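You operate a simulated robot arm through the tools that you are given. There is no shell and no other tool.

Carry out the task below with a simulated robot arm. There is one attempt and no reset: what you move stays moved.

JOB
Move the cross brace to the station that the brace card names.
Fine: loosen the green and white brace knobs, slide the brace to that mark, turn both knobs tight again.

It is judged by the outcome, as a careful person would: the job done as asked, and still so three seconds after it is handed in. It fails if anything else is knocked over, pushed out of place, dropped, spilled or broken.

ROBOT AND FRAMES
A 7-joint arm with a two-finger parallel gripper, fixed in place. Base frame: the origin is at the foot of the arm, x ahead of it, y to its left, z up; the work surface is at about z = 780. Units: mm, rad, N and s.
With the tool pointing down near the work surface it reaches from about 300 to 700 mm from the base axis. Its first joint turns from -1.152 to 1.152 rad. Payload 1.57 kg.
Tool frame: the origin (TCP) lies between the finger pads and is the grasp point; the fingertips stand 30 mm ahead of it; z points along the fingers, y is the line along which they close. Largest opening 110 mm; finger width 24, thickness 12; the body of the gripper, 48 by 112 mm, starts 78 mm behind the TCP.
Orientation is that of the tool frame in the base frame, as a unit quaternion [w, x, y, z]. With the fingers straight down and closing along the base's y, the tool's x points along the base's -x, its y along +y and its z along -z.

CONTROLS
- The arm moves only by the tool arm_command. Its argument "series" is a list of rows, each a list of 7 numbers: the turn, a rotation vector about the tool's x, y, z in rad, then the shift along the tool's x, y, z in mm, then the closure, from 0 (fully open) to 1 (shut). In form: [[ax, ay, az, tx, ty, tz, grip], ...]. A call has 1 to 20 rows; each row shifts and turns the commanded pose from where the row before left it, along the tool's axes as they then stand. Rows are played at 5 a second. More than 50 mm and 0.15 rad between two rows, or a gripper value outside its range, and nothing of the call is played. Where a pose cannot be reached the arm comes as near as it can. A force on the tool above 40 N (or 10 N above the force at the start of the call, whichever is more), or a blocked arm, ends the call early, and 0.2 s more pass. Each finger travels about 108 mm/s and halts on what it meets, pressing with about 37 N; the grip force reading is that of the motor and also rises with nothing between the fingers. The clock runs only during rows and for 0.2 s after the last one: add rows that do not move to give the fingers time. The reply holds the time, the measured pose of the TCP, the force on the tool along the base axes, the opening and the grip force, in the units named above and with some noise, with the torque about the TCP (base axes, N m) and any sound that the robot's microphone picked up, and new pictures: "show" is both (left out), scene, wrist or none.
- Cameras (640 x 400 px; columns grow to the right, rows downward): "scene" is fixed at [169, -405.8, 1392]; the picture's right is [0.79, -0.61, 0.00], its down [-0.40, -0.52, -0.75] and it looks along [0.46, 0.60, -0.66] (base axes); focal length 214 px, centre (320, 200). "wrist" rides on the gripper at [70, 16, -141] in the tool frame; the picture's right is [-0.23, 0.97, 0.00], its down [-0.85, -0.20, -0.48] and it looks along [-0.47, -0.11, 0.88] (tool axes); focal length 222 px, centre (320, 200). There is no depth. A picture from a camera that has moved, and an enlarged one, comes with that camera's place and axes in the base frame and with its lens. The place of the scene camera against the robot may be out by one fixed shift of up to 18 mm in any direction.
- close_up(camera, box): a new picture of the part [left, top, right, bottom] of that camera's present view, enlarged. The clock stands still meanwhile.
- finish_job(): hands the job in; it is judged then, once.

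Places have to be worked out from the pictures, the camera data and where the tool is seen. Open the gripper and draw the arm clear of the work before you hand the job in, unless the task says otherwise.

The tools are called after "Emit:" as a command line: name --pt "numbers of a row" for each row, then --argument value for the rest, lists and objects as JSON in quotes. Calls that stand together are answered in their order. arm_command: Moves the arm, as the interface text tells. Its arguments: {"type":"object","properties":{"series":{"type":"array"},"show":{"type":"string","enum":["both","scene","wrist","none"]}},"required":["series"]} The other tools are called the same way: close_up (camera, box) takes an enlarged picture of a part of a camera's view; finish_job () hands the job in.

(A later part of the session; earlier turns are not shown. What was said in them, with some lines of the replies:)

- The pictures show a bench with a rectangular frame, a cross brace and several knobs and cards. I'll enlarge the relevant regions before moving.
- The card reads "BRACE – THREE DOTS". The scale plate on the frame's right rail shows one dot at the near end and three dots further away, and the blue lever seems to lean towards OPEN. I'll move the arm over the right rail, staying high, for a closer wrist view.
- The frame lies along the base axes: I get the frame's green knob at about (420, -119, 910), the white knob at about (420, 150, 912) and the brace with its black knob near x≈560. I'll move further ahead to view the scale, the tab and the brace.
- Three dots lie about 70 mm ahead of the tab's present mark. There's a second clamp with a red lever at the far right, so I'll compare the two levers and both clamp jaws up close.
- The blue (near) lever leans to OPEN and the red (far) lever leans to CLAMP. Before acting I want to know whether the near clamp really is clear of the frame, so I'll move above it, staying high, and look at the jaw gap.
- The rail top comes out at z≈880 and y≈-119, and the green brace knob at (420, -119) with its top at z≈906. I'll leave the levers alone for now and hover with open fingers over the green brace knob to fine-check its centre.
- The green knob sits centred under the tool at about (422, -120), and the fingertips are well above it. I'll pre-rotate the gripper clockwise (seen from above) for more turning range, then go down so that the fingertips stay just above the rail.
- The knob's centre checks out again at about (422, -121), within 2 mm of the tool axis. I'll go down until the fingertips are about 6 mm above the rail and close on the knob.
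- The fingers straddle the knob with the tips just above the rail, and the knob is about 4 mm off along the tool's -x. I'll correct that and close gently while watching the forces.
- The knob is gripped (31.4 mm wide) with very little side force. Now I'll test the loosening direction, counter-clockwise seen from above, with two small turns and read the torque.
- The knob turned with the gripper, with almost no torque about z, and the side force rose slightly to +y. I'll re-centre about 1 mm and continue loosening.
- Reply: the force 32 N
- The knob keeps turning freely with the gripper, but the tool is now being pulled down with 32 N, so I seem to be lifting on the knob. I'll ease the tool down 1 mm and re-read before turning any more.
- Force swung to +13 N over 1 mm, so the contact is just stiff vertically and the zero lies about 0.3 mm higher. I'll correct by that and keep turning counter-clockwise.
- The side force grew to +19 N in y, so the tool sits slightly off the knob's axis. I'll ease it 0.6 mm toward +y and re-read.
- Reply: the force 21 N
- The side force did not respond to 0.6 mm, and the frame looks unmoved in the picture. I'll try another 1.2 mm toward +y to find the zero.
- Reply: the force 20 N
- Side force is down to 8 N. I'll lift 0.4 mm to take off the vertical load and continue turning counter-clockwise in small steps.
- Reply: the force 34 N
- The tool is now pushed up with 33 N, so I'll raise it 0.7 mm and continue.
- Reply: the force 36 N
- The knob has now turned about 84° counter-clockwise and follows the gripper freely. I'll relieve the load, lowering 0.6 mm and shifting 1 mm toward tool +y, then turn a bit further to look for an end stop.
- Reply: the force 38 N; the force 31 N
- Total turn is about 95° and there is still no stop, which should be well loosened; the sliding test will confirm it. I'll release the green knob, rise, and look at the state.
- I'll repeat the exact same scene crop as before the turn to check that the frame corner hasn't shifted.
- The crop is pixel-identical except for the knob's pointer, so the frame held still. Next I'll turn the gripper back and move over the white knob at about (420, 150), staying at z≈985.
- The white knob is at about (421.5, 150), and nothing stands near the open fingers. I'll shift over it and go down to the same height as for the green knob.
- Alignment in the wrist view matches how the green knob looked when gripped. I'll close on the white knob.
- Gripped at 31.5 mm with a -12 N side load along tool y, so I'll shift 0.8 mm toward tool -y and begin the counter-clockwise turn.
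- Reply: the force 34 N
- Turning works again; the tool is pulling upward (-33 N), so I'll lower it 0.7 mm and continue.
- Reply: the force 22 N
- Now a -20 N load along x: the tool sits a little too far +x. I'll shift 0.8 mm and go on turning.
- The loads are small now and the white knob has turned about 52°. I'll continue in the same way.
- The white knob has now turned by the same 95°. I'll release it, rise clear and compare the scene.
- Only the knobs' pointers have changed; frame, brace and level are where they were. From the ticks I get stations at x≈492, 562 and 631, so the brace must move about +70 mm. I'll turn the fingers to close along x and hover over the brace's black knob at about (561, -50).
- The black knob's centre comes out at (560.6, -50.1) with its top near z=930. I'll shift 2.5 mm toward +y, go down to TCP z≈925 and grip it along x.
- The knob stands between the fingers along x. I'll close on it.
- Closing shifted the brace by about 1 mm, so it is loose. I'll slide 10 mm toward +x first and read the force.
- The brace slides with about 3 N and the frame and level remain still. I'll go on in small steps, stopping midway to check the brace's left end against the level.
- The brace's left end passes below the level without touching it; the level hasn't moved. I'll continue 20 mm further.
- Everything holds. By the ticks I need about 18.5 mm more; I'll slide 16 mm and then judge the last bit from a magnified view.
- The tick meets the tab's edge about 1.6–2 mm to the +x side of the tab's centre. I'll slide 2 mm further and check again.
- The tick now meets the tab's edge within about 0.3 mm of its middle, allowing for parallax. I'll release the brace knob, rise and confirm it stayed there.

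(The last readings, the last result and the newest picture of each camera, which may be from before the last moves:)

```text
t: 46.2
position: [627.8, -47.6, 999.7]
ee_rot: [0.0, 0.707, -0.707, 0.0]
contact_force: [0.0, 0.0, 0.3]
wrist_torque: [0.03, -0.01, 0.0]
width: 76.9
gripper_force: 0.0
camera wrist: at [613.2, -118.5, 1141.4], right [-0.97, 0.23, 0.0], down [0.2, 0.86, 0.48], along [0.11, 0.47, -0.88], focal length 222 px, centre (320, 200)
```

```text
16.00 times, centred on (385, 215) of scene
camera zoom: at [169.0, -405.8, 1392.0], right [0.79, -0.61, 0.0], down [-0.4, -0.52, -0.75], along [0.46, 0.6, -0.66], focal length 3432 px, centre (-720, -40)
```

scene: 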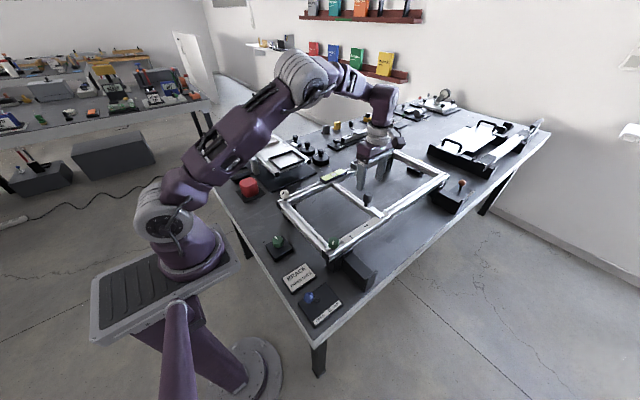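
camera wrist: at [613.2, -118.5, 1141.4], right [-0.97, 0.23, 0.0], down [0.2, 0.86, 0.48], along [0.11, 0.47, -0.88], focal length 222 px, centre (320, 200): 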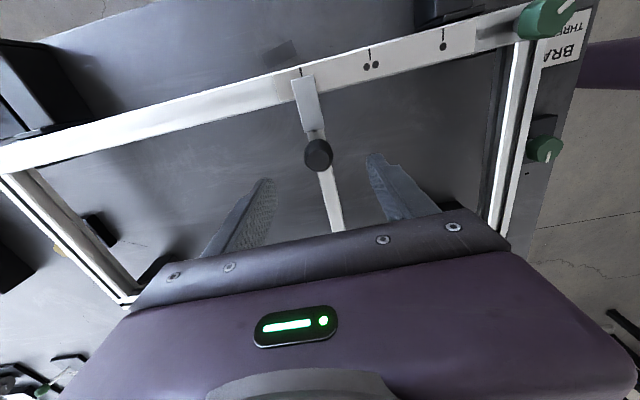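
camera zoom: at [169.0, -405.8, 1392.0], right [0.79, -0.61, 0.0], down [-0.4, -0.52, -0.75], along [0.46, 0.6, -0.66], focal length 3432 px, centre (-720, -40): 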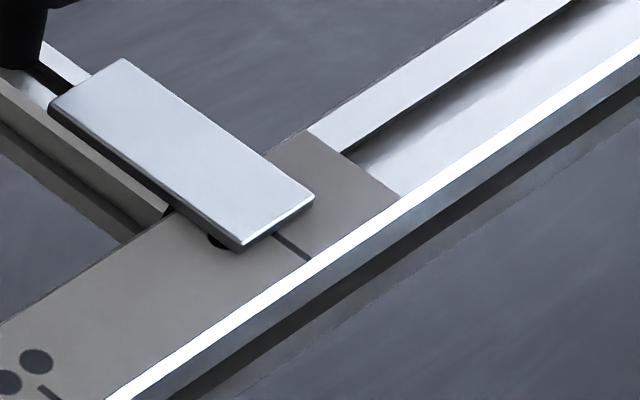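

The brace rests at the three-dot tick and nothing else has moved. Now back to the green knob: I'll move over (421.5, -119) and set the gripper to the same yaw at which I released it.

Emit:
arm_command --pt "0 0 0 14.2 41.2 0 0.3" --pt "0 0 0 14.2 41.2 0 0.3" --pt "0 0 0 14.2 41.2 0 0.3" --pt "0 0 0 14.2 41.2 0 0.3" --pt "0 0 0 14.2 41.2 0 0.3" --pt "0 0 0.13 0 0 0 0.3" --pt "0 0 0.13 0 0 0 0.3" --pt "0 0 0.13 0 0 0 0.3" --pt "0 0 0.12 0 0 0 0.3" --pt "0 0 0 0 0 0 0.3" --show "both"

Emit:
close_up --camera "wrist" --box '[220, 80, 420, 220]'

```text
t: 48.4
position: [422.6, -119.5, 1001.0]
ee_rot: [0.0, -0.505, 0.863, 0.0]
contact_force: [-1.0, -0.5, 0.6]
wrist_torque: [-0.01, -0.03, 0.02]
width: 76.9
gripper_force: 0.1
camera wrist: at [376.0, -172.2, 1142.5], right [-0.74, 0.68, 0.0], down [0.59, 0.65, 0.48], along [0.32, 0.35, -0.88], focal length 222 px, centre (320, 200)
```

scene: 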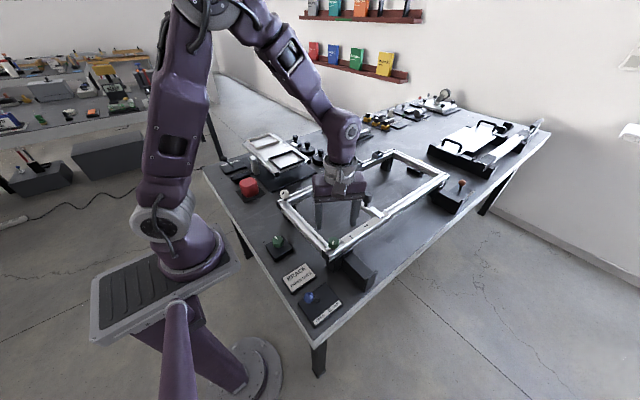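
wrist: 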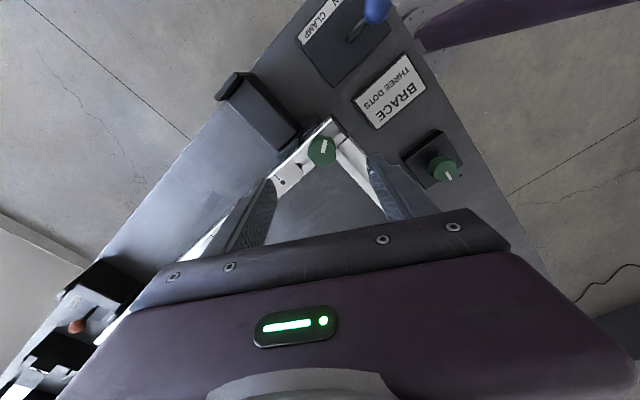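

```text
2.86 times, centred on (320, 150) of wrist
camera zoom: at [376.0, -172.2, 1142.5], right [-0.74, 0.68, 0.0], down [0.59, 0.65, 0.48], along [0.32, 0.35, -0.88], focal length 635 px, centre (320, 343)
```

zoom: 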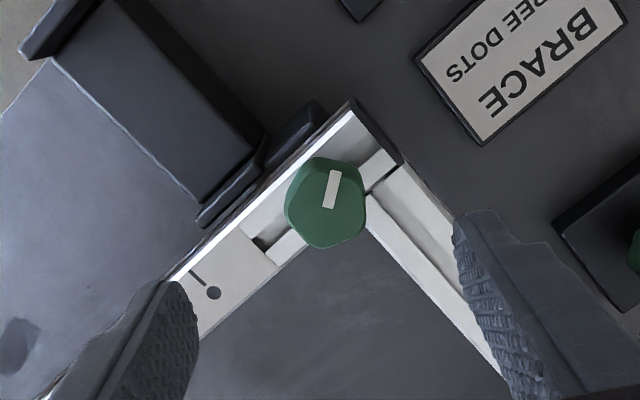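

The green knob's centre is at about (420.5, -119.4), 2 mm toward tool +y. I'll correct, descend 85 mm and grip it.

Emit:
arm_command --pt "0 0 0 0.7 1.7 10 0.3" --pt "0 0 0 0 0 20 0.3" --pt "0 0 0 0 0 20 0.3" --pt "0 0 0 0 0 18 0.3" --pt "0 0 0 0 0 16.5 0.3" --pt "0 0 0 0 0 0 0.3" --pt "0 0 0 0 0 0 0.6" --pt "0 0 0 0 0 0 1" --pt "0 0 0 0 0 0 1" --pt "0 0 0 0 0 0 1" --show "wrist"

Emit:
close_up --camera "wrist" --box '[220, 100, 420, 240]'

```text
t: 50.6
position: [419.9, -120.0, 916.1]
ee_rot: [-0.002, -0.506, 0.862, 0.002]
contact_force: [-23.9, 18.1, -1.1]
wrist_torque: [0.04, 0.09, -0.02]
width: 31.6
gripper_force: 40.3
camera wrist: at [373.0, -173.1, 1057.8], right [-0.74, 0.67, 0.0], down [0.59, 0.65, 0.48], along [0.32, 0.35, -0.88], focal length 222 px, centre (320, 200)
```

wrist: 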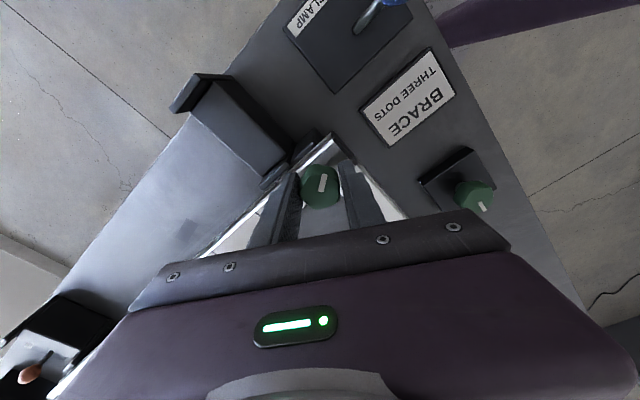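

```text
2.86 times, centred on (320, 170) of wrist
camera zoom: at [373.0, -173.1, 1057.8], right [-0.74, 0.67, 0.0], down [0.59, 0.65, 0.48], along [0.32, 0.35, -0.88], focal length 635 px, centre (320, 286)
```

zoom: 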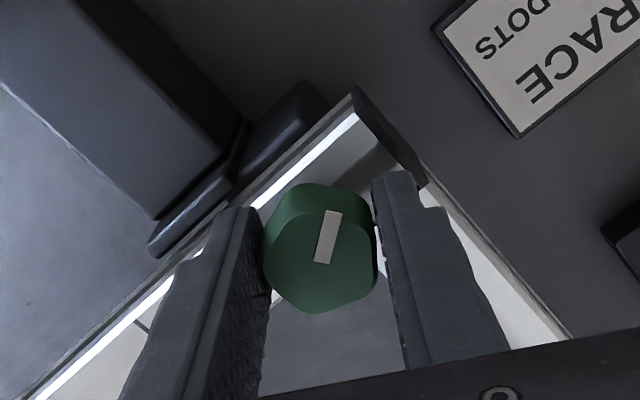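

Gripped at 31.6 mm with a 30 N load along tool +y, so I'll shift 1 mm that way and begin the clockwise (tightening) turn in small steps.

Emit:
arm_command --pt "0 0 0 0 1 0 1" --pt "0 0 0 0 0.5 0 1" --pt "0 0 0 0 0 0 1" --show "none"

Emit:
arm_command --pt "0 0 0.1 0 0 0 1" --pt "0 0 0.1 0 0 0 1" --pt "0 0 0.1 0 0 0 1" --pt "0 0 0 0 0 0 1" --show "none"

```text
t: 51.4
position: [421.4, -119.8, 917.2]
ee_rot: [-0.001, -0.505, 0.863, 0.0]
contact_force: [-19.4, 15.1, -1.4]
wrist_torque: [-0.27, 0.37, 0.01]
width: 31.5
gripper_force: 40.3
```

```text
t: 52.4
position: [421.4, -120.2, 916.1]
ee_rot: [-0.002, -0.369, 0.929, 0.0]
contact_force: [-22.4, 12.0, 11.0]
wrist_torque: [0.15, 0.05, 0.0]
width: 31.5
gripper_force: 40.7
```

The knob follows clockwise. I'll shift a little more toward tool +y, lift 0.2 mm and keep turning.

Emit:
arm_command --pt "0 0 0 0.2 1 -0.2 1" --pt "0 0 0.1 0 0 0 1" --pt "0 0 0.1 0 0 0 1" --pt "0 0 0.1 0 0 0 1" --pt "0 0 0 0 0 0 1" --show "none"

```text
t: 53.6
position: [419.6, -120.2, 914.7]
ee_rot: [0.0, -0.227, 0.974, 0.0]
contact_force: [-16.9, -14.0, -2.5]
wrist_torque: [-0.13, -0.29, -0.03]
width: 31.9
gripper_force: 39.9
```

Emit:
arm_command --pt "0 0 0 0.7 -0.2 0 1" --pt "0 0 0.1 0 0 0 1" --pt "0 0 0.1 0 0 0 1" --pt "0 0 0 0 0 0 1" --show "none"

```text
t: 54.6
position: [420.0, -119.4, 916.9]
ee_rot: [0.0, -0.129, 0.992, 0.0]
contact_force: [-10.7, -16.9, -3.7]
wrist_torque: [-0.25, 0.27, 0.0]
width: 31.5
gripper_force: 40.5
```

The loads are moderate (-11, -17 N); I'll correct by about half a millimetre and continue clockwise.

Emit:
arm_command --pt "0 0 0 0.5 -0.7 0 1" --pt "0 0 0.1 0 0 0 1" --pt "0 0 0.1 0 0 0 1" --pt "0 0 0.1 0 0 0 1" --pt "0 0 0 0 0 0 1" --show "none"

```text
t: 55.8
position: [419.6, -120.1, 917.1]
ee_rot: [0.001, 0.021, 1.0, 0.0]
contact_force: [-1.5, 1.4, 7.4]
wrist_torque: [0.12, -0.19, 0.02]
width: 31.6
gripper_force: 40.4
```

Loads are now near zero with 1.1 rad turned back. I'll continue toward the original angle, watching the z torque.

Emit:
arm_command --pt "0 0 0.1 0 0 0 1" --pt "0 0 0.1 0 0 0 1" --pt "0 0 0.1 0 0 0 1" --pt "0 0 0 0 0 0 1" --show "none"

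Emit:
arm_command --pt "0 0 0.1 0 0 0 1" --pt "0 0 0.1 0 0 0 1" --pt "0 0 0 0 0 0 1" --show "wrist"

```text
t: 56.8
position: [419.4, -121.1, 916.3]
ee_rot: [0.001, 0.17, 0.985, 0.0]
contact_force: [7.1, 12.1, 4.2]
wrist_torque: [0.04, -0.82, -0.04]
width: 31.5
gripper_force: 40.3
```

```text
t: 57.6
position: [420.0, -120.9, 915.6]
ee_rot: [0.0, 0.267, 0.964, 0.001]
contact_force: [13.2, 8.8, -19.1]
wrist_torque: [-0.43, -0.92, -0.01]
width: 31.6
gripper_force: 40.5
camera wrist: at [369.2, -70.3, 1057.6], right [0.7, 0.72, 0.0], down [0.63, -0.61, 0.48], along [0.34, -0.33, -0.88], focal length 222 px, centre (320, 200)
```

wrist: 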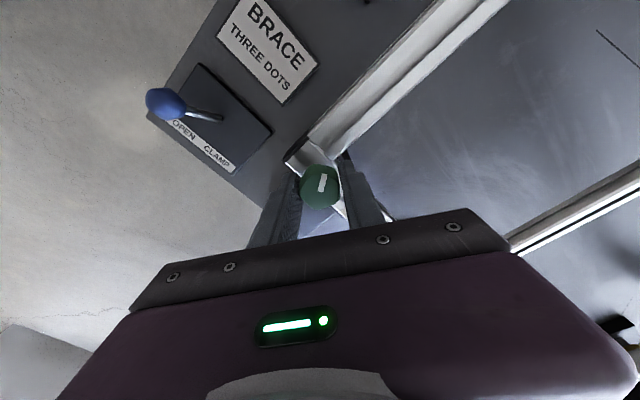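

The pointer is almost back at its original angle (yaw 0.54 against 0.60). I'll turn on carefully in small steps to feel the tight stop.

Emit:
arm_command --pt "0 0 0.06 0 0.4 0.3 1" --pt "0 0 0.06 0 0 0 1" --pt "0 0 0 0 0 0 1" --show "none"

Emit:
arm_command --pt "0 0 0.08 0 0 0 1" --pt "0 0 0 0 0 0 1" --show "wrist"

Emit:
close_up --camera "wrist" --box '[220, 100, 420, 240]'

```text
t: 58.4
position: [419.9, -120.3, 917.2]
ee_rot: [0.0, 0.324, 0.946, -0.001]
contact_force: [11.1, 3.7, 13.8]
wrist_torque: [0.34, 0.47, 0.03]
width: 31.6
gripper_force: 40.1
```

```text
t: 59.0
position: [419.4, -120.0, 917.1]
ee_rot: [0.0, 0.362, 0.932, -0.001]
contact_force: [4.3, 0.7, 17.9]
wrist_torque: [-0.06, -0.26, 0.38]
width: 31.8
gripper_force: 40.3
camera wrist: at [379.6, -60.8, 1057.5], right [0.82, 0.57, 0.0], down [0.5, -0.72, 0.48], along [0.27, -0.4, -0.88], focal length 222 px, centre (320, 200)
```

wrist: 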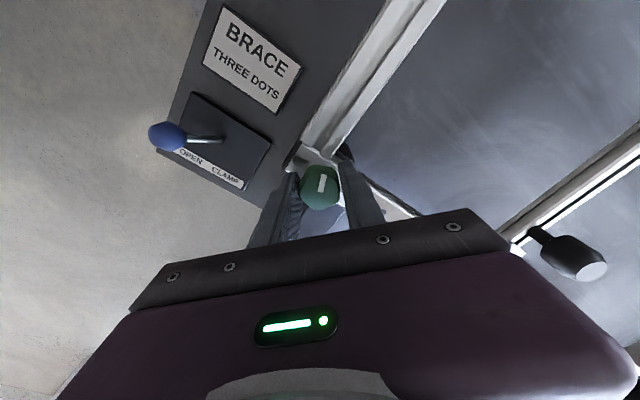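

```text
2.86 times, centred on (320, 170) of wrist
camera zoom: at [379.6, -60.8, 1057.5], right [0.82, 0.57, 0.0], down [0.5, -0.72, 0.48], along [0.27, -0.4, -0.88], focal length 635 px, centre (320, 286)
```

zoom: 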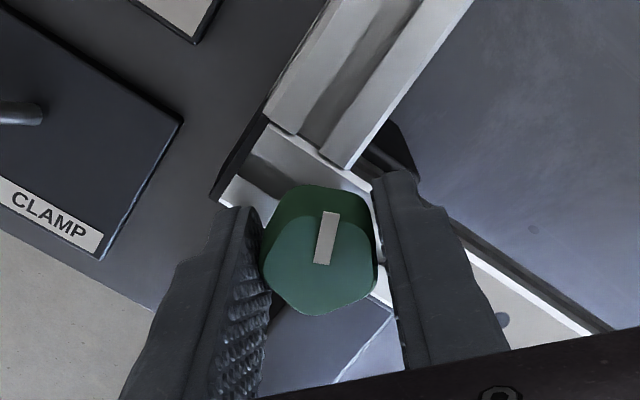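

A torque of 0.38 N·m now opposes the turn: the knob is coming tight, just past its original angle. I'll add a small extra turn to firm it up.

Emit:
arm_command --pt "0 0 0.05 0 0 -0.3 1" --pt "0 0 0 0 0 0 1" --show "wrist"

Emit:
close_up --camera "wrist" --box '[220, 100, 420, 240]'

```text
t: 59.6
position: [420.2, -119.9, 916.1]
ee_rot: [0.0, 0.385, 0.923, 0.0]
contact_force: [3.5, 1.4, -0.2]
wrist_torque: [-0.41, -0.51, 0.3]
width: 31.6
gripper_force: 40.1
camera wrist: at [382.4, -58.5, 1057.5], right [0.85, 0.52, 0.0], down [0.46, -0.75, 0.48], along [0.25, -0.41, -0.88], focal length 222 px, centre (320, 200)
```

wrist: 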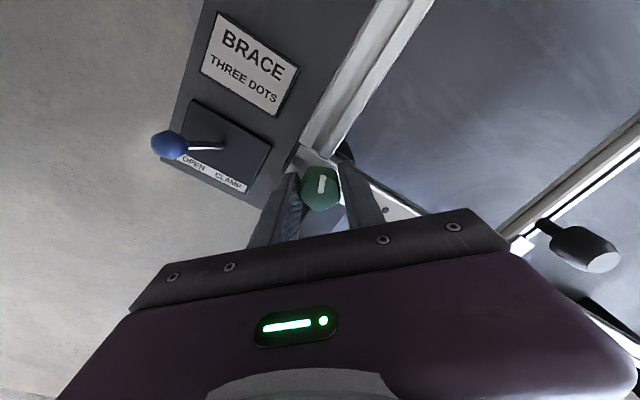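

```text
2.86 times, centred on (320, 170) of wrist
camera zoom: at [382.4, -58.5, 1057.5], right [0.85, 0.52, 0.0], down [0.46, -0.75, 0.48], along [0.25, -0.41, -0.88], focal length 635 px, centre (320, 286)
```

zoom: 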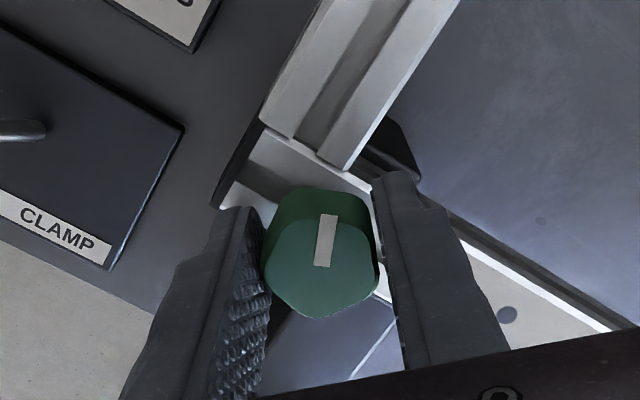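

The gripper has begun to slip on the knob, which no longer turns, so the green knob is at its tight stop. I'll release, rise and compare with the original pointer.

Emit:
arm_command --pt "0 0 0 0 0 0 0.6" --pt "0 0 0 0 0 0 0.3" --pt "0 0 0 0 0 0 0.3" --pt "0 0 0 0 0 -20 0.3" --pt "0 0 0 0 0 -30 0.3" --pt "0 0 0 0 0 -30 0.3" --pt "0 0 0 0 0 0 0.3" --show "both"

Emit:
close_up --camera "scene" --box '[310, 225, 385, 295]'

Emit:
close_up --camera "scene" --box '[270, 140, 460, 260]'

```text
t: 61.2
position: [418.9, -120.5, 997.1]
ee_rot: [0.0, 0.385, 0.923, 0.0]
contact_force: [0.0, -0.3, -0.4]
wrist_torque: [-0.01, 0.02, 0.02]
width: 76.9
gripper_force: 0.1
camera wrist: at [382.3, -59.5, 1138.8], right [0.85, 0.52, 0.0], down [0.46, -0.75, 0.48], along [0.25, -0.41, -0.88], focal length 222 px, centre (320, 200)
```

scene: 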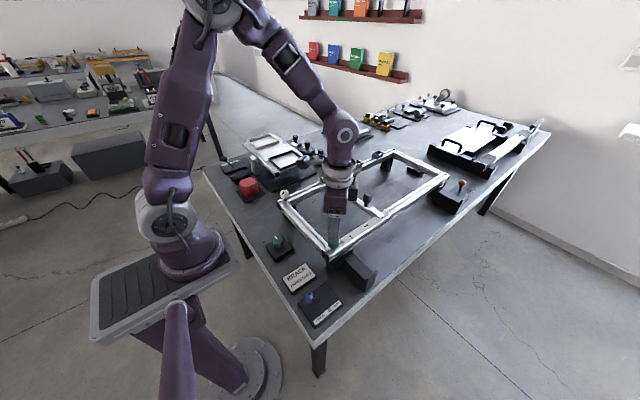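
wrist: 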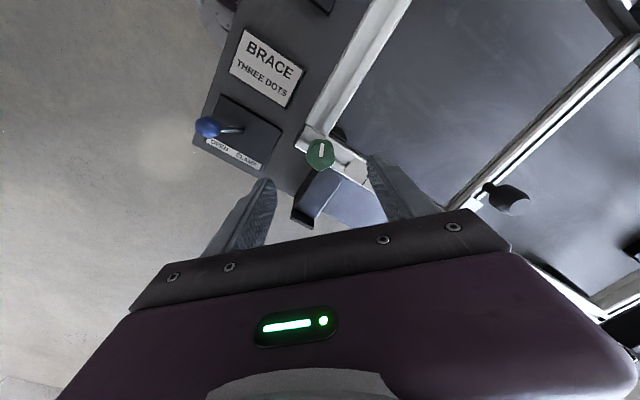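

```text
5.71 times, centred on (348, 260) of scene
camera zoom: at [169.0, -405.8, 1392.0], right [0.79, -0.61, 0.0], down [-0.4, -0.52, -0.75], along [0.46, 0.6, -0.66], focal length 1226 px, centre (163, -143)
```

zoom: 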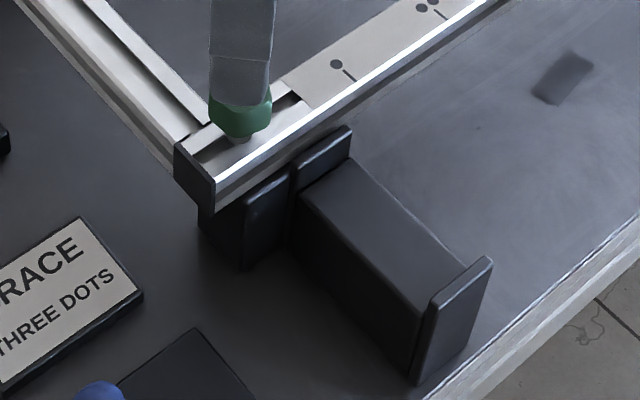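

```text
3.33 times, centred on (365, 200) of scene
camera zoom: at [169.0, -405.8, 1392.0], right [0.79, -0.61, 0.0], down [-0.4, -0.52, -0.75], along [0.46, 0.6, -0.66], focal length 715 px, centre (170, 200)
```

zoom: 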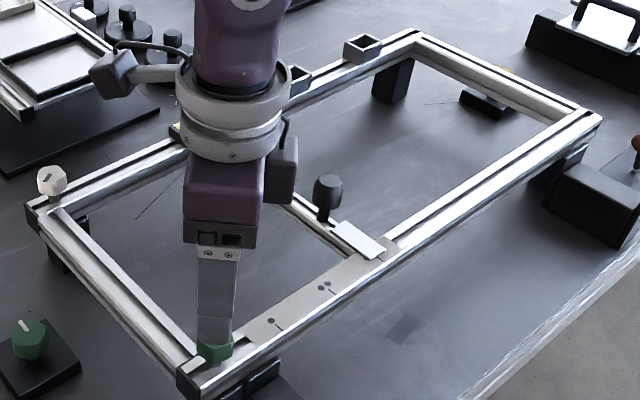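

The frame and brace are unchanged and the green knob is tight. I'll turn the gripper back to yaw -1.07 and move over the white knob.

Emit:
arm_command --pt "0 0 -0.143 0 0 0 0.3" --pt "0 0 -0.143 0 0 0 0.3" --pt "0 0 -0.143 0 0 0 0.3" --pt "0 0 -0.143 0 0 0 0.3" --pt "0 0 -0.143 0 0 0 0.3" --pt "0 0 -0.143 0 0 0 0.3" --pt "0 0 -0.143 0 0 0 0.3" --pt "0 0 -0.143 0 0 0 0.3" --pt "0 0 -0.143 0 0 0 0.3" --pt "0 0 -0.143 0 0 0 0.3" --pt "0 0 -0.143 0 0 0 0.3" --pt "0 0 -0.143 0 0 0 0.3" --pt "0 0 -0.143 0 0 0 0.3" --pt "0 0 0 -34 18.5 0 0.3" --pt "0 0 0 -34 18.5 0 0.3" --pt "0 0 0 -34 18.5 0 0.3" --pt "0 0 0 -34 18.5 0 0.3" --pt "0 0 0 -34 18.5 0 0.3" --pt "0 0 0 -34 18.5 0 0.3" --pt "0 0 0 -34 18.5 0 0.3" --show "both"

Emit:
close_up --camera "wrist" --box '[220, 80, 420, 220]'

Emit:
close_up --camera "scene" --box '[310, 225, 385, 295]'

```text
t: 65.4
position: [422.2, 153.9, 998.7]
ee_rot: [0.0, -0.509, 0.861, 0.0]
contact_force: [-0.3, -0.7, 1.1]
wrist_torque: [-0.01, 0.02, 0.02]
width: 77.0
gripper_force: 0.0
camera wrist: at [374.3, 101.1, 1139.8], right [-0.74, 0.67, 0.0], down [0.59, 0.65, 0.48], along [0.32, 0.36, -0.88], focal length 222 px, centre (320, 200)
```

scene: 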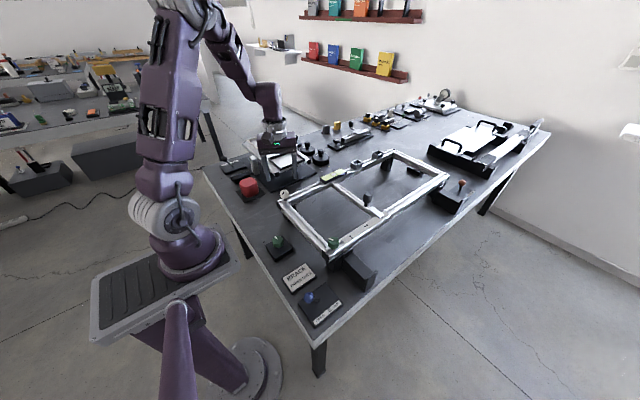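
wrist: 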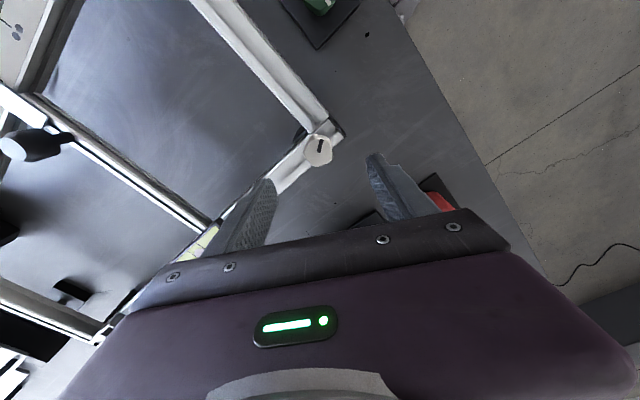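

```text
2.86 times, centred on (320, 150) of wrist
camera zoom: at [374.3, 101.1, 1139.8], right [-0.74, 0.67, 0.0], down [0.59, 0.65, 0.48], along [0.32, 0.36, -0.88], focal length 635 px, centre (320, 343)
```

zoom: 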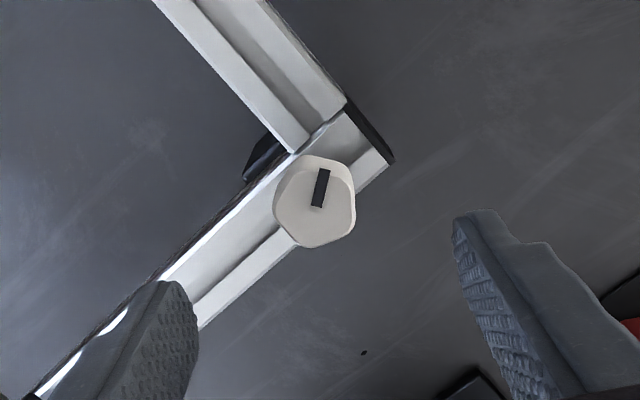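

```text
5.71 times, centred on (348, 260) of scene
camera zoom: at [168.9, -405.8, 1392.0], right [0.79, -0.61, 0.0], down [-0.4, -0.52, -0.75], along [0.46, 0.6, -0.66], focal length 1226 px, centre (163, -143)
```

zoom: 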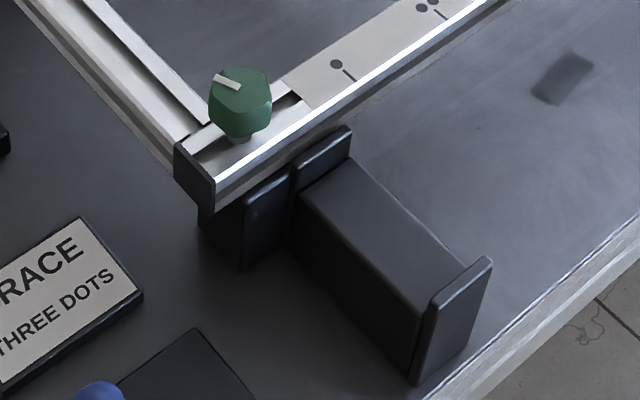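

The green pointer is back at its original heading, slightly further round. The white knob is about 2–3 mm toward tool +x; I'll correct, descend 82 mm and grip it.

Emit:
arm_command --pt "0 0 0 2.6 0.3 8 0.3" --pt "0 0 0 0 0 20 0.3" --pt "0 0 0 0 0 20 0.3" --pt "0 0 0 0 0 18 0.3" --pt "0 0 0 0 0 16 0.3" --pt "0 0 0 0 0 0 0.3" --pt "0 0 0 0 0 0 0.6" --pt "0 0 0 0 0 0 1" --pt "0 0 0 0 0 0 1" --pt "0 0 0 0 0 0 1" --show "wrist"

Emit:
close_up --camera "wrist" --box '[220, 100, 420, 240]'

```text
t: 67.6
position: [420.8, 149.8, 914.4]
ee_rot: [0.0, -0.509, 0.861, 0.0]
contact_force: [3.9, -2.3, -10.1]
wrist_torque: [0.3, -0.33, 0.01]
width: 31.7
gripper_force: 40.0
camera wrist: at [372.7, 96.7, 1055.6], right [-0.74, 0.67, 0.0], down [0.59, 0.65, 0.48], along [0.32, 0.36, -0.88], focal length 222 px, centre (320, 200)
```

wrist: 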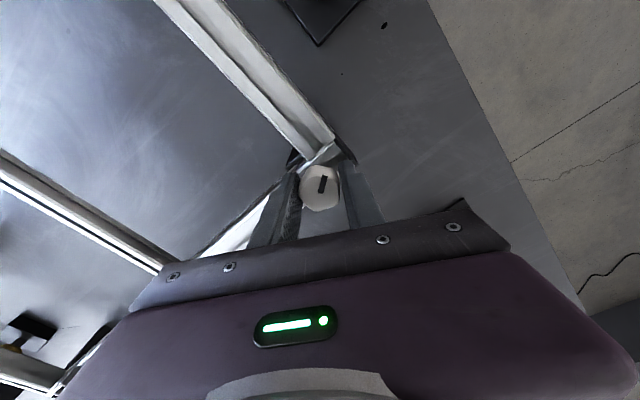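

```text
2.86 times, centred on (320, 170) of wrist
camera zoom: at [372.7, 96.7, 1055.6], right [-0.74, 0.67, 0.0], down [0.59, 0.65, 0.48], along [0.32, 0.36, -0.88], focal length 635 px, centre (320, 286)
```

zoom: 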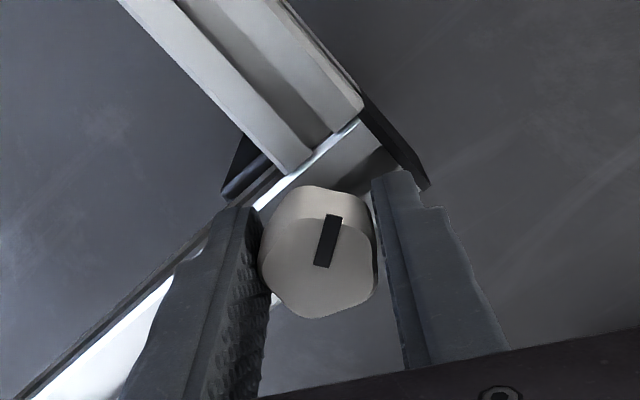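

The white knob is gripped at 31.7 mm with small loads. I'll start turning it clockwise.

Emit:
arm_command --pt "0 0 0.1 0 0 0.1 1" --pt "0 0 0.1 0 0 0 1" --pt "0 0 0.1 0 0 0 1" --pt "0 0 0 0 0 0 1" --show "none"

Emit:
arm_command --pt "0 0 0.1 0 0 0 1" --pt "0 0 0.1 0 0 0 1" --pt "0 0 0 0 0 0 1" --show "none"

```text
t: 68.6
position: [419.8, 149.4, 913.6]
ee_rot: [0.0, -0.375, 0.927, -0.001]
contact_force: [7.0, 1.7, -10.0]
wrist_torque: [-0.24, 0.15, -0.02]
width: 31.7
gripper_force: 40.4
```

```text
t: 69.4
position: [420.4, 149.2, 914.1]
ee_rot: [-0.001, -0.279, 0.96, 0.0]
contact_force: [9.8, 6.8, -23.3]
wrist_torque: [0.45, -0.64, -0.04]
width: 31.7
gripper_force: 40.7
```

Emit:
arm_command --pt "0 0 0 -0.4 0 0.4 1" --pt "0 0 0.1 0 0 0 1" --pt "0 0 0.1 0 0 0 1" --pt "0 0 0 0 0 0 1" --show "none"

Emit:
arm_command --pt "0 0 0.1 0 0 0 1" --pt "0 0 0.1 0 0 0 1" --pt "0 0 0 0 0 0 1" --show "none"

```text
t: 70.4
position: [420.4, 149.5, 914.5]
ee_rot: [0.001, -0.182, 0.983, 0.0]
contact_force: [9.1, 5.3, 9.7]
wrist_torque: [-0.34, 0.96, 0.02]
width: 31.6
gripper_force: 40.2
```

```text
t: 71.2
position: [420.0, 150.4, 913.9]
ee_rot: [0.001, -0.084, 0.997, 0.0]
contact_force: [6.2, 9.9, 16.1]
wrist_torque: [0.07, -0.13, 0.04]
width: 31.8
gripper_force: 39.8
```

Turned back 0.9 rad with light loads; I'll lift 0.3 mm, nudge a little and continue clockwise.

Emit:
arm_command --pt "0 0 0.1 -0.2 0.4 -0.3 1" --pt "0 0 0.1 0 0 0 1" --pt "0 0 0.1 0 0 0 1" --pt "0 0 0 0 0 0 1" --show "none"

Emit:
arm_command --pt "0 0 0.1 0 0 0 1" --pt "0 0 0.1 0 0 0 1" --pt "0 0 0 0 0 0 1" --show "none"

```text
t: 72.2
position: [419.6, 149.7, 914.3]
ee_rot: [0.0, 0.067, 0.998, -0.001]
contact_force: [15.3, 4.7, -3.9]
wrist_torque: [0.11, -0.22, -0.03]
width: 31.8
gripper_force: 40.2
```

```text
t: 73.0
position: [418.9, 149.2, 915.1]
ee_rot: [0.001, 0.166, 0.986, 0.0]
contact_force: [19.0, 6.4, -5.1]
wrist_torque: [0.01, 0.01, 0.01]
width: 31.6
gripper_force: 40.1
```

A +19 N load along x, so I'll shift about 0.6 mm and continue to the original angle.

Emit:
arm_command --pt "0 0 0 -0.6 0.6 0 1" --pt "0 0 0.08 0 0 0 1" --pt "0 0 0.08 0 0 0 1" --pt "0 0 0.08 0 0 0 1" --pt "0 0 0 0 0 0 1" --show "none"

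Emit:
arm_command --pt "0 0 0.06 0 0 0 1" --pt "0 0 0.06 0 0 0 1" --pt "0 0 0 0 0 0 1" --show "none"

```text
t: 74.2
position: [420.1, 150.3, 914.4]
ee_rot: [0.0, 0.282, 0.959, 0.0]
contact_force: [-3.4, 8.1, 20.1]
wrist_torque: [0.6, 0.79, -0.02]
width: 31.6
gripper_force: 40.3
```

```text
t: 75.0
position: [419.2, 149.5, 914.2]
ee_rot: [0.0, 0.34, 0.941, 0.0]
contact_force: [-11.8, 4.7, 30.9]
wrist_torque: [0.14, 0.2, 0.02]
width: 31.6
gripper_force: 40.1
```

The tool is pushed up by 31 N, so I'll raise it 0.6 mm and continue in small steps toward the stop.

Emit:
arm_command --pt "0 0 0 0.4 0 -0.6 1" --pt "0 0 0.06 0 0 0 1" --pt "0 0 0 0 0 0 1" --show "none"

Emit:
arm_command --pt "0 0 0.06 0 0 0 1" --pt "0 0 0 0 0 0 1" --show "wrist"

Emit:
close_up --camera "wrist" --box '[220, 100, 420, 240]'

```text
t: 75.8
position: [421.4, 149.3, 915.3]
ee_rot: [0.001, 0.368, 0.93, -0.001]
contact_force: [2.5, -5.8, -1.7]
wrist_torque: [-0.32, -0.44, 0.42]
width: 31.9
gripper_force: 40.1
```

```text
t: 76.4
position: [420.6, 149.9, 914.1]
ee_rot: [0.0, 0.395, 0.919, -0.001]
contact_force: [-3.9, -3.3, -10.4]
wrist_torque: [-0.09, -0.14, 0.34]
width: 31.5
gripper_force: 40.6
camera wrist: at [384.6, 211.8, 1055.6], right [0.86, 0.51, 0.0], down [0.44, -0.76, 0.48], along [0.24, -0.41, -0.88], focal length 222 px, centre (320, 200)
```

wrist: 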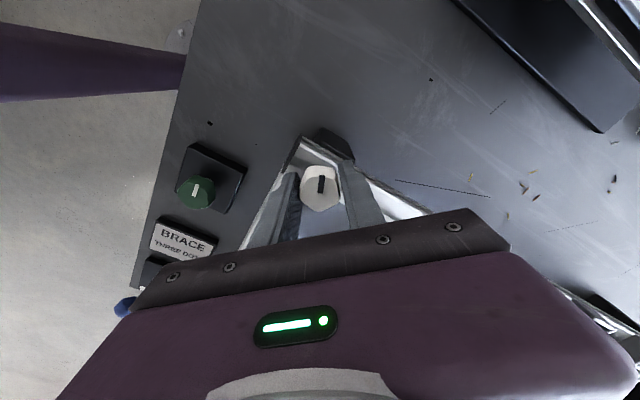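

```text
2.86 times, centred on (320, 170) of wrist
camera zoom: at [384.6, 211.8, 1055.6], right [0.86, 0.51, 0.0], down [0.44, -0.76, 0.48], along [0.24, -0.41, -0.88], focal length 635 px, centre (320, 286)
```

zoom: 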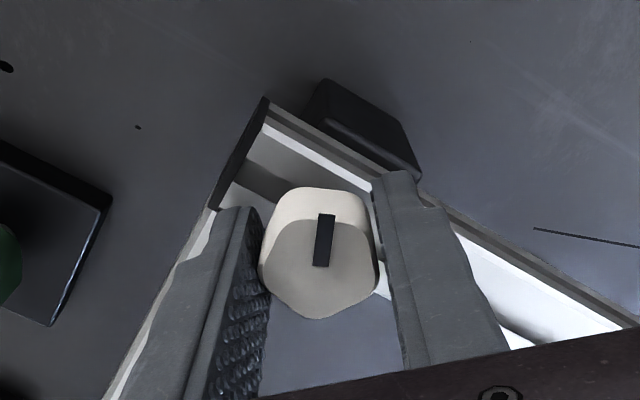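

The white knob's torque rose to 0.42 N·m and then the pads slipped, so it has also reached its tight stop. I'll release it, rise and inspect everything.

Emit:
arm_command --pt "0 0 0 0 0 0 0.6" --pt "0 0 0 0 0 0 0.3" --pt "0 0 0 0 0 0 0.3" --pt "0 0 0 0 0 -20 0.3" --pt "0 0 0 0 0 -30 0.3" --pt "0 0 0 0 0 -40 0.3" --pt "0 0 0 0 0 -40 0" --pt "0 0 0 0 0 -40 0" --pt "0 0 0 0 0 -40 0" --pt "0 0 0 0 0 0 0" --show "both"

Emit:
close_up --camera "scene" --box '[270, 140, 460, 260]'

Emit:
close_up --camera "scene" --box '[370, 205, 400, 225]'

Emit:
close_up --camera "scene" --box '[260, 170, 330, 220]'

```text
t: 78.6
position: [420.7, 150.0, 1127.4]
ee_rot: [0.0, 0.394, 0.919, -0.001]
contact_force: [-0.5, 0.2, 0.0]
wrist_torque: [0.0, -0.01, 0.02]
width: 109.9
gripper_force: 0.0
camera wrist: at [385.6, 212.9, 1268.5], right [0.86, 0.51, 0.0], down [0.44, -0.76, 0.48], along [0.24, -0.41, -0.88], focal length 222 px, centre (320, 200)
```

scene: 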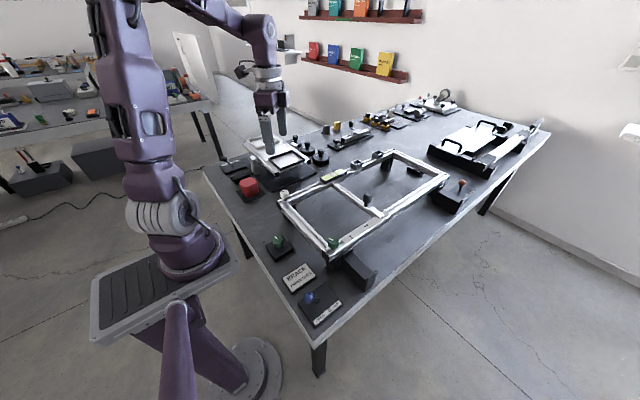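
wrist: 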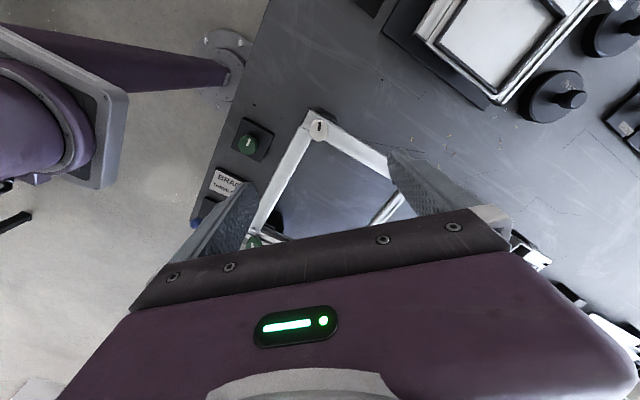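

```text
3.33 times, centred on (365, 200) of scene
camera zoom: at [169.0, -405.8, 1392.0], right [0.79, -0.61, 0.0], down [-0.4, -0.52, -0.75], along [0.46, 0.6, -0.66], focal length 715 px, centre (170, 200)
```

zoom: 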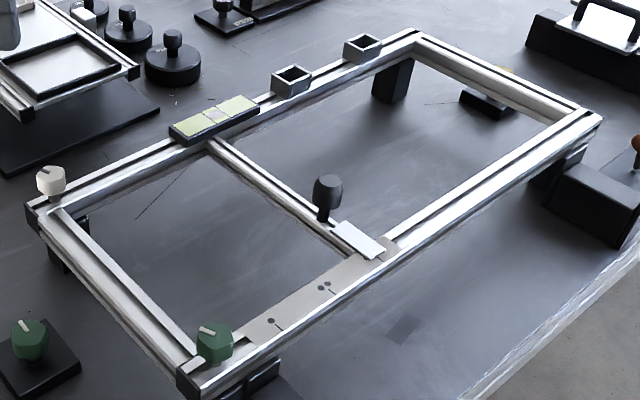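

```text
16.00 times, centred on (385, 215) of scene
camera zoom: at [169.0, -405.8, 1392.0], right [0.79, -0.61, 0.0], down [-0.4, -0.52, -0.75], along [0.46, 0.6, -0.66], focal length 3432 px, centre (-720, -40)
```

zoom: 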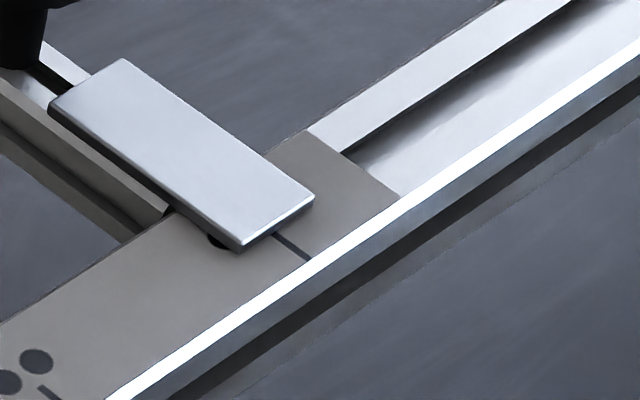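

```text
8.00 times, centred on (295, 195) of scene
camera zoom: at [169.0, -405.8, 1392.0], right [0.79, -0.61, 0.0], down [-0.4, -0.52, -0.75], along [0.46, 0.6, -0.66], focal length 1716 px, centre (520, 240)
```

zoom: 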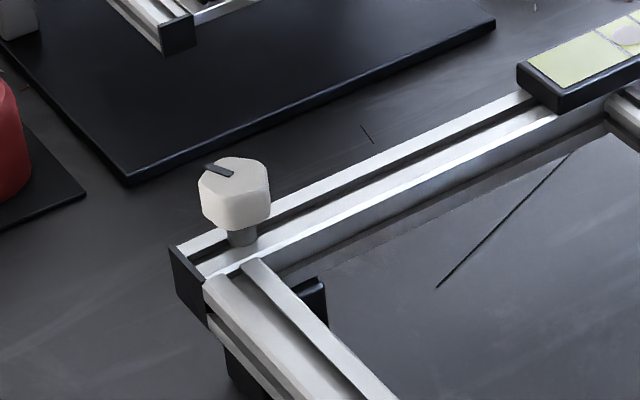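

Both knobs are tight, the tab is centred on the three-dot tick, and the frame, level, levers and other items look as they did at the start. I'll draw the arm up clear of the work for a last look.

Emit:
arm_command --pt "0 0 0 0 0 -40 0" --pt "0 0 0 0 0 -40 0" --pt "0 0 0 0 0 -20 0" --pt "0 0 0 0 0 0 0" --pt "0 0 0 0 0 0 0" --show "scene"

Emit:
close_up --camera "scene" --box '[260, 220, 400, 330]'

Emit:
close_up --camera "scene" --box '[215, 120, 345, 210]'

```text
t: 79.8
position: [420.9, 151.9, 1224.1]
ee_rot: [0.0, 0.395, 0.919, 0.0]
contact_force: [-0.6, -0.6, -0.2]
wrist_torque: [0.03, 0.0, 0.03]
width: 109.6
gripper_force: 0.1
```

scene: 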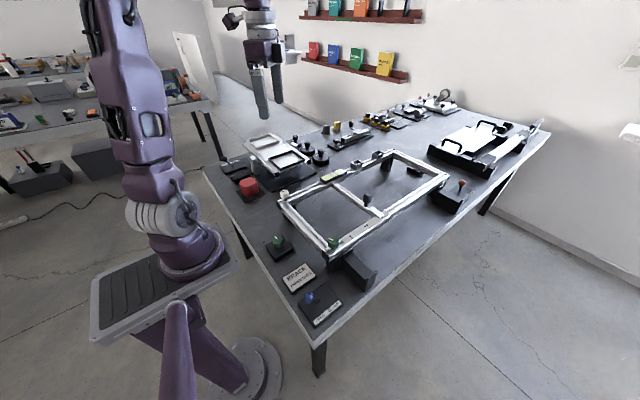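

```text
3.64 times, centred on (330, 275) of scene
camera zoom: at [169.0, -405.8, 1392.0], right [0.79, -0.61, 0.0], down [-0.4, -0.52, -0.75], along [0.46, 0.6, -0.66], focal length 780 px, centre (284, -73)
```

zoom: 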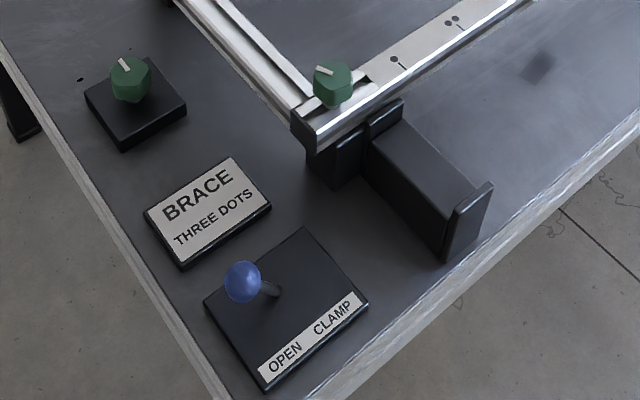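

```text
4.44 times, centred on (280, 165) of scene
camera zoom: at [169.0, -405.8, 1392.0], right [0.79, -0.61, 0.0], down [-0.4, -0.52, -0.75], along [0.46, 0.6, -0.66], focal length 953 px, centre (498, 356)
```

zoom: 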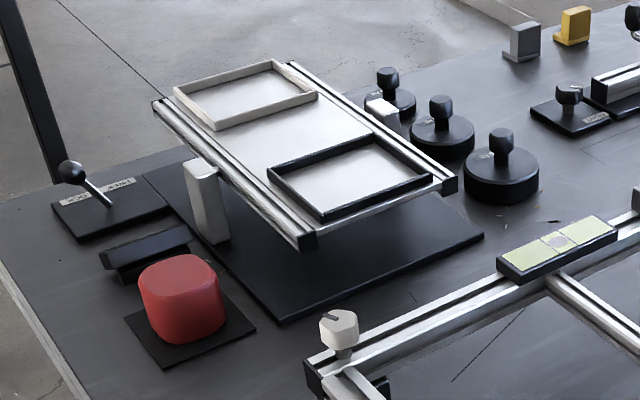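

The last pictures match the starting ones apart from the brace, which now stands at the three-dot mark with both of its knobs tight. The arm is clear and the gripper open, so I'm handing the job in.

Emit:
finish_job

```text
The job is handed in.
```

The brace is now at the three-dots station named on the card. Its pointer tab is centred on that tick to within about half a millimetre, and the job is handed in.

- **Knobs:** I turned the green and white brace knobs about 95° counter-clockwise to loosen them. After sliding the brace about 70 mm, I turned both back clockwise. Each reached a firm stop at or just past its original position, with about 0.4 N·m resisting, and then the gripper pads slipped. I did not push on the brace afterwards to test the lock.
- **Surroundings:** The final pictures match the starting ones apart from the brace. The frame, the level on the left rail and the loose green knob on the table look unmoved.
- **Clamp levers:** The blue near-clamp lever was at OPEN when I started. The frame held still without it, so I left both levers as they were.

The gripper is open and the arm is raised clear of the work.
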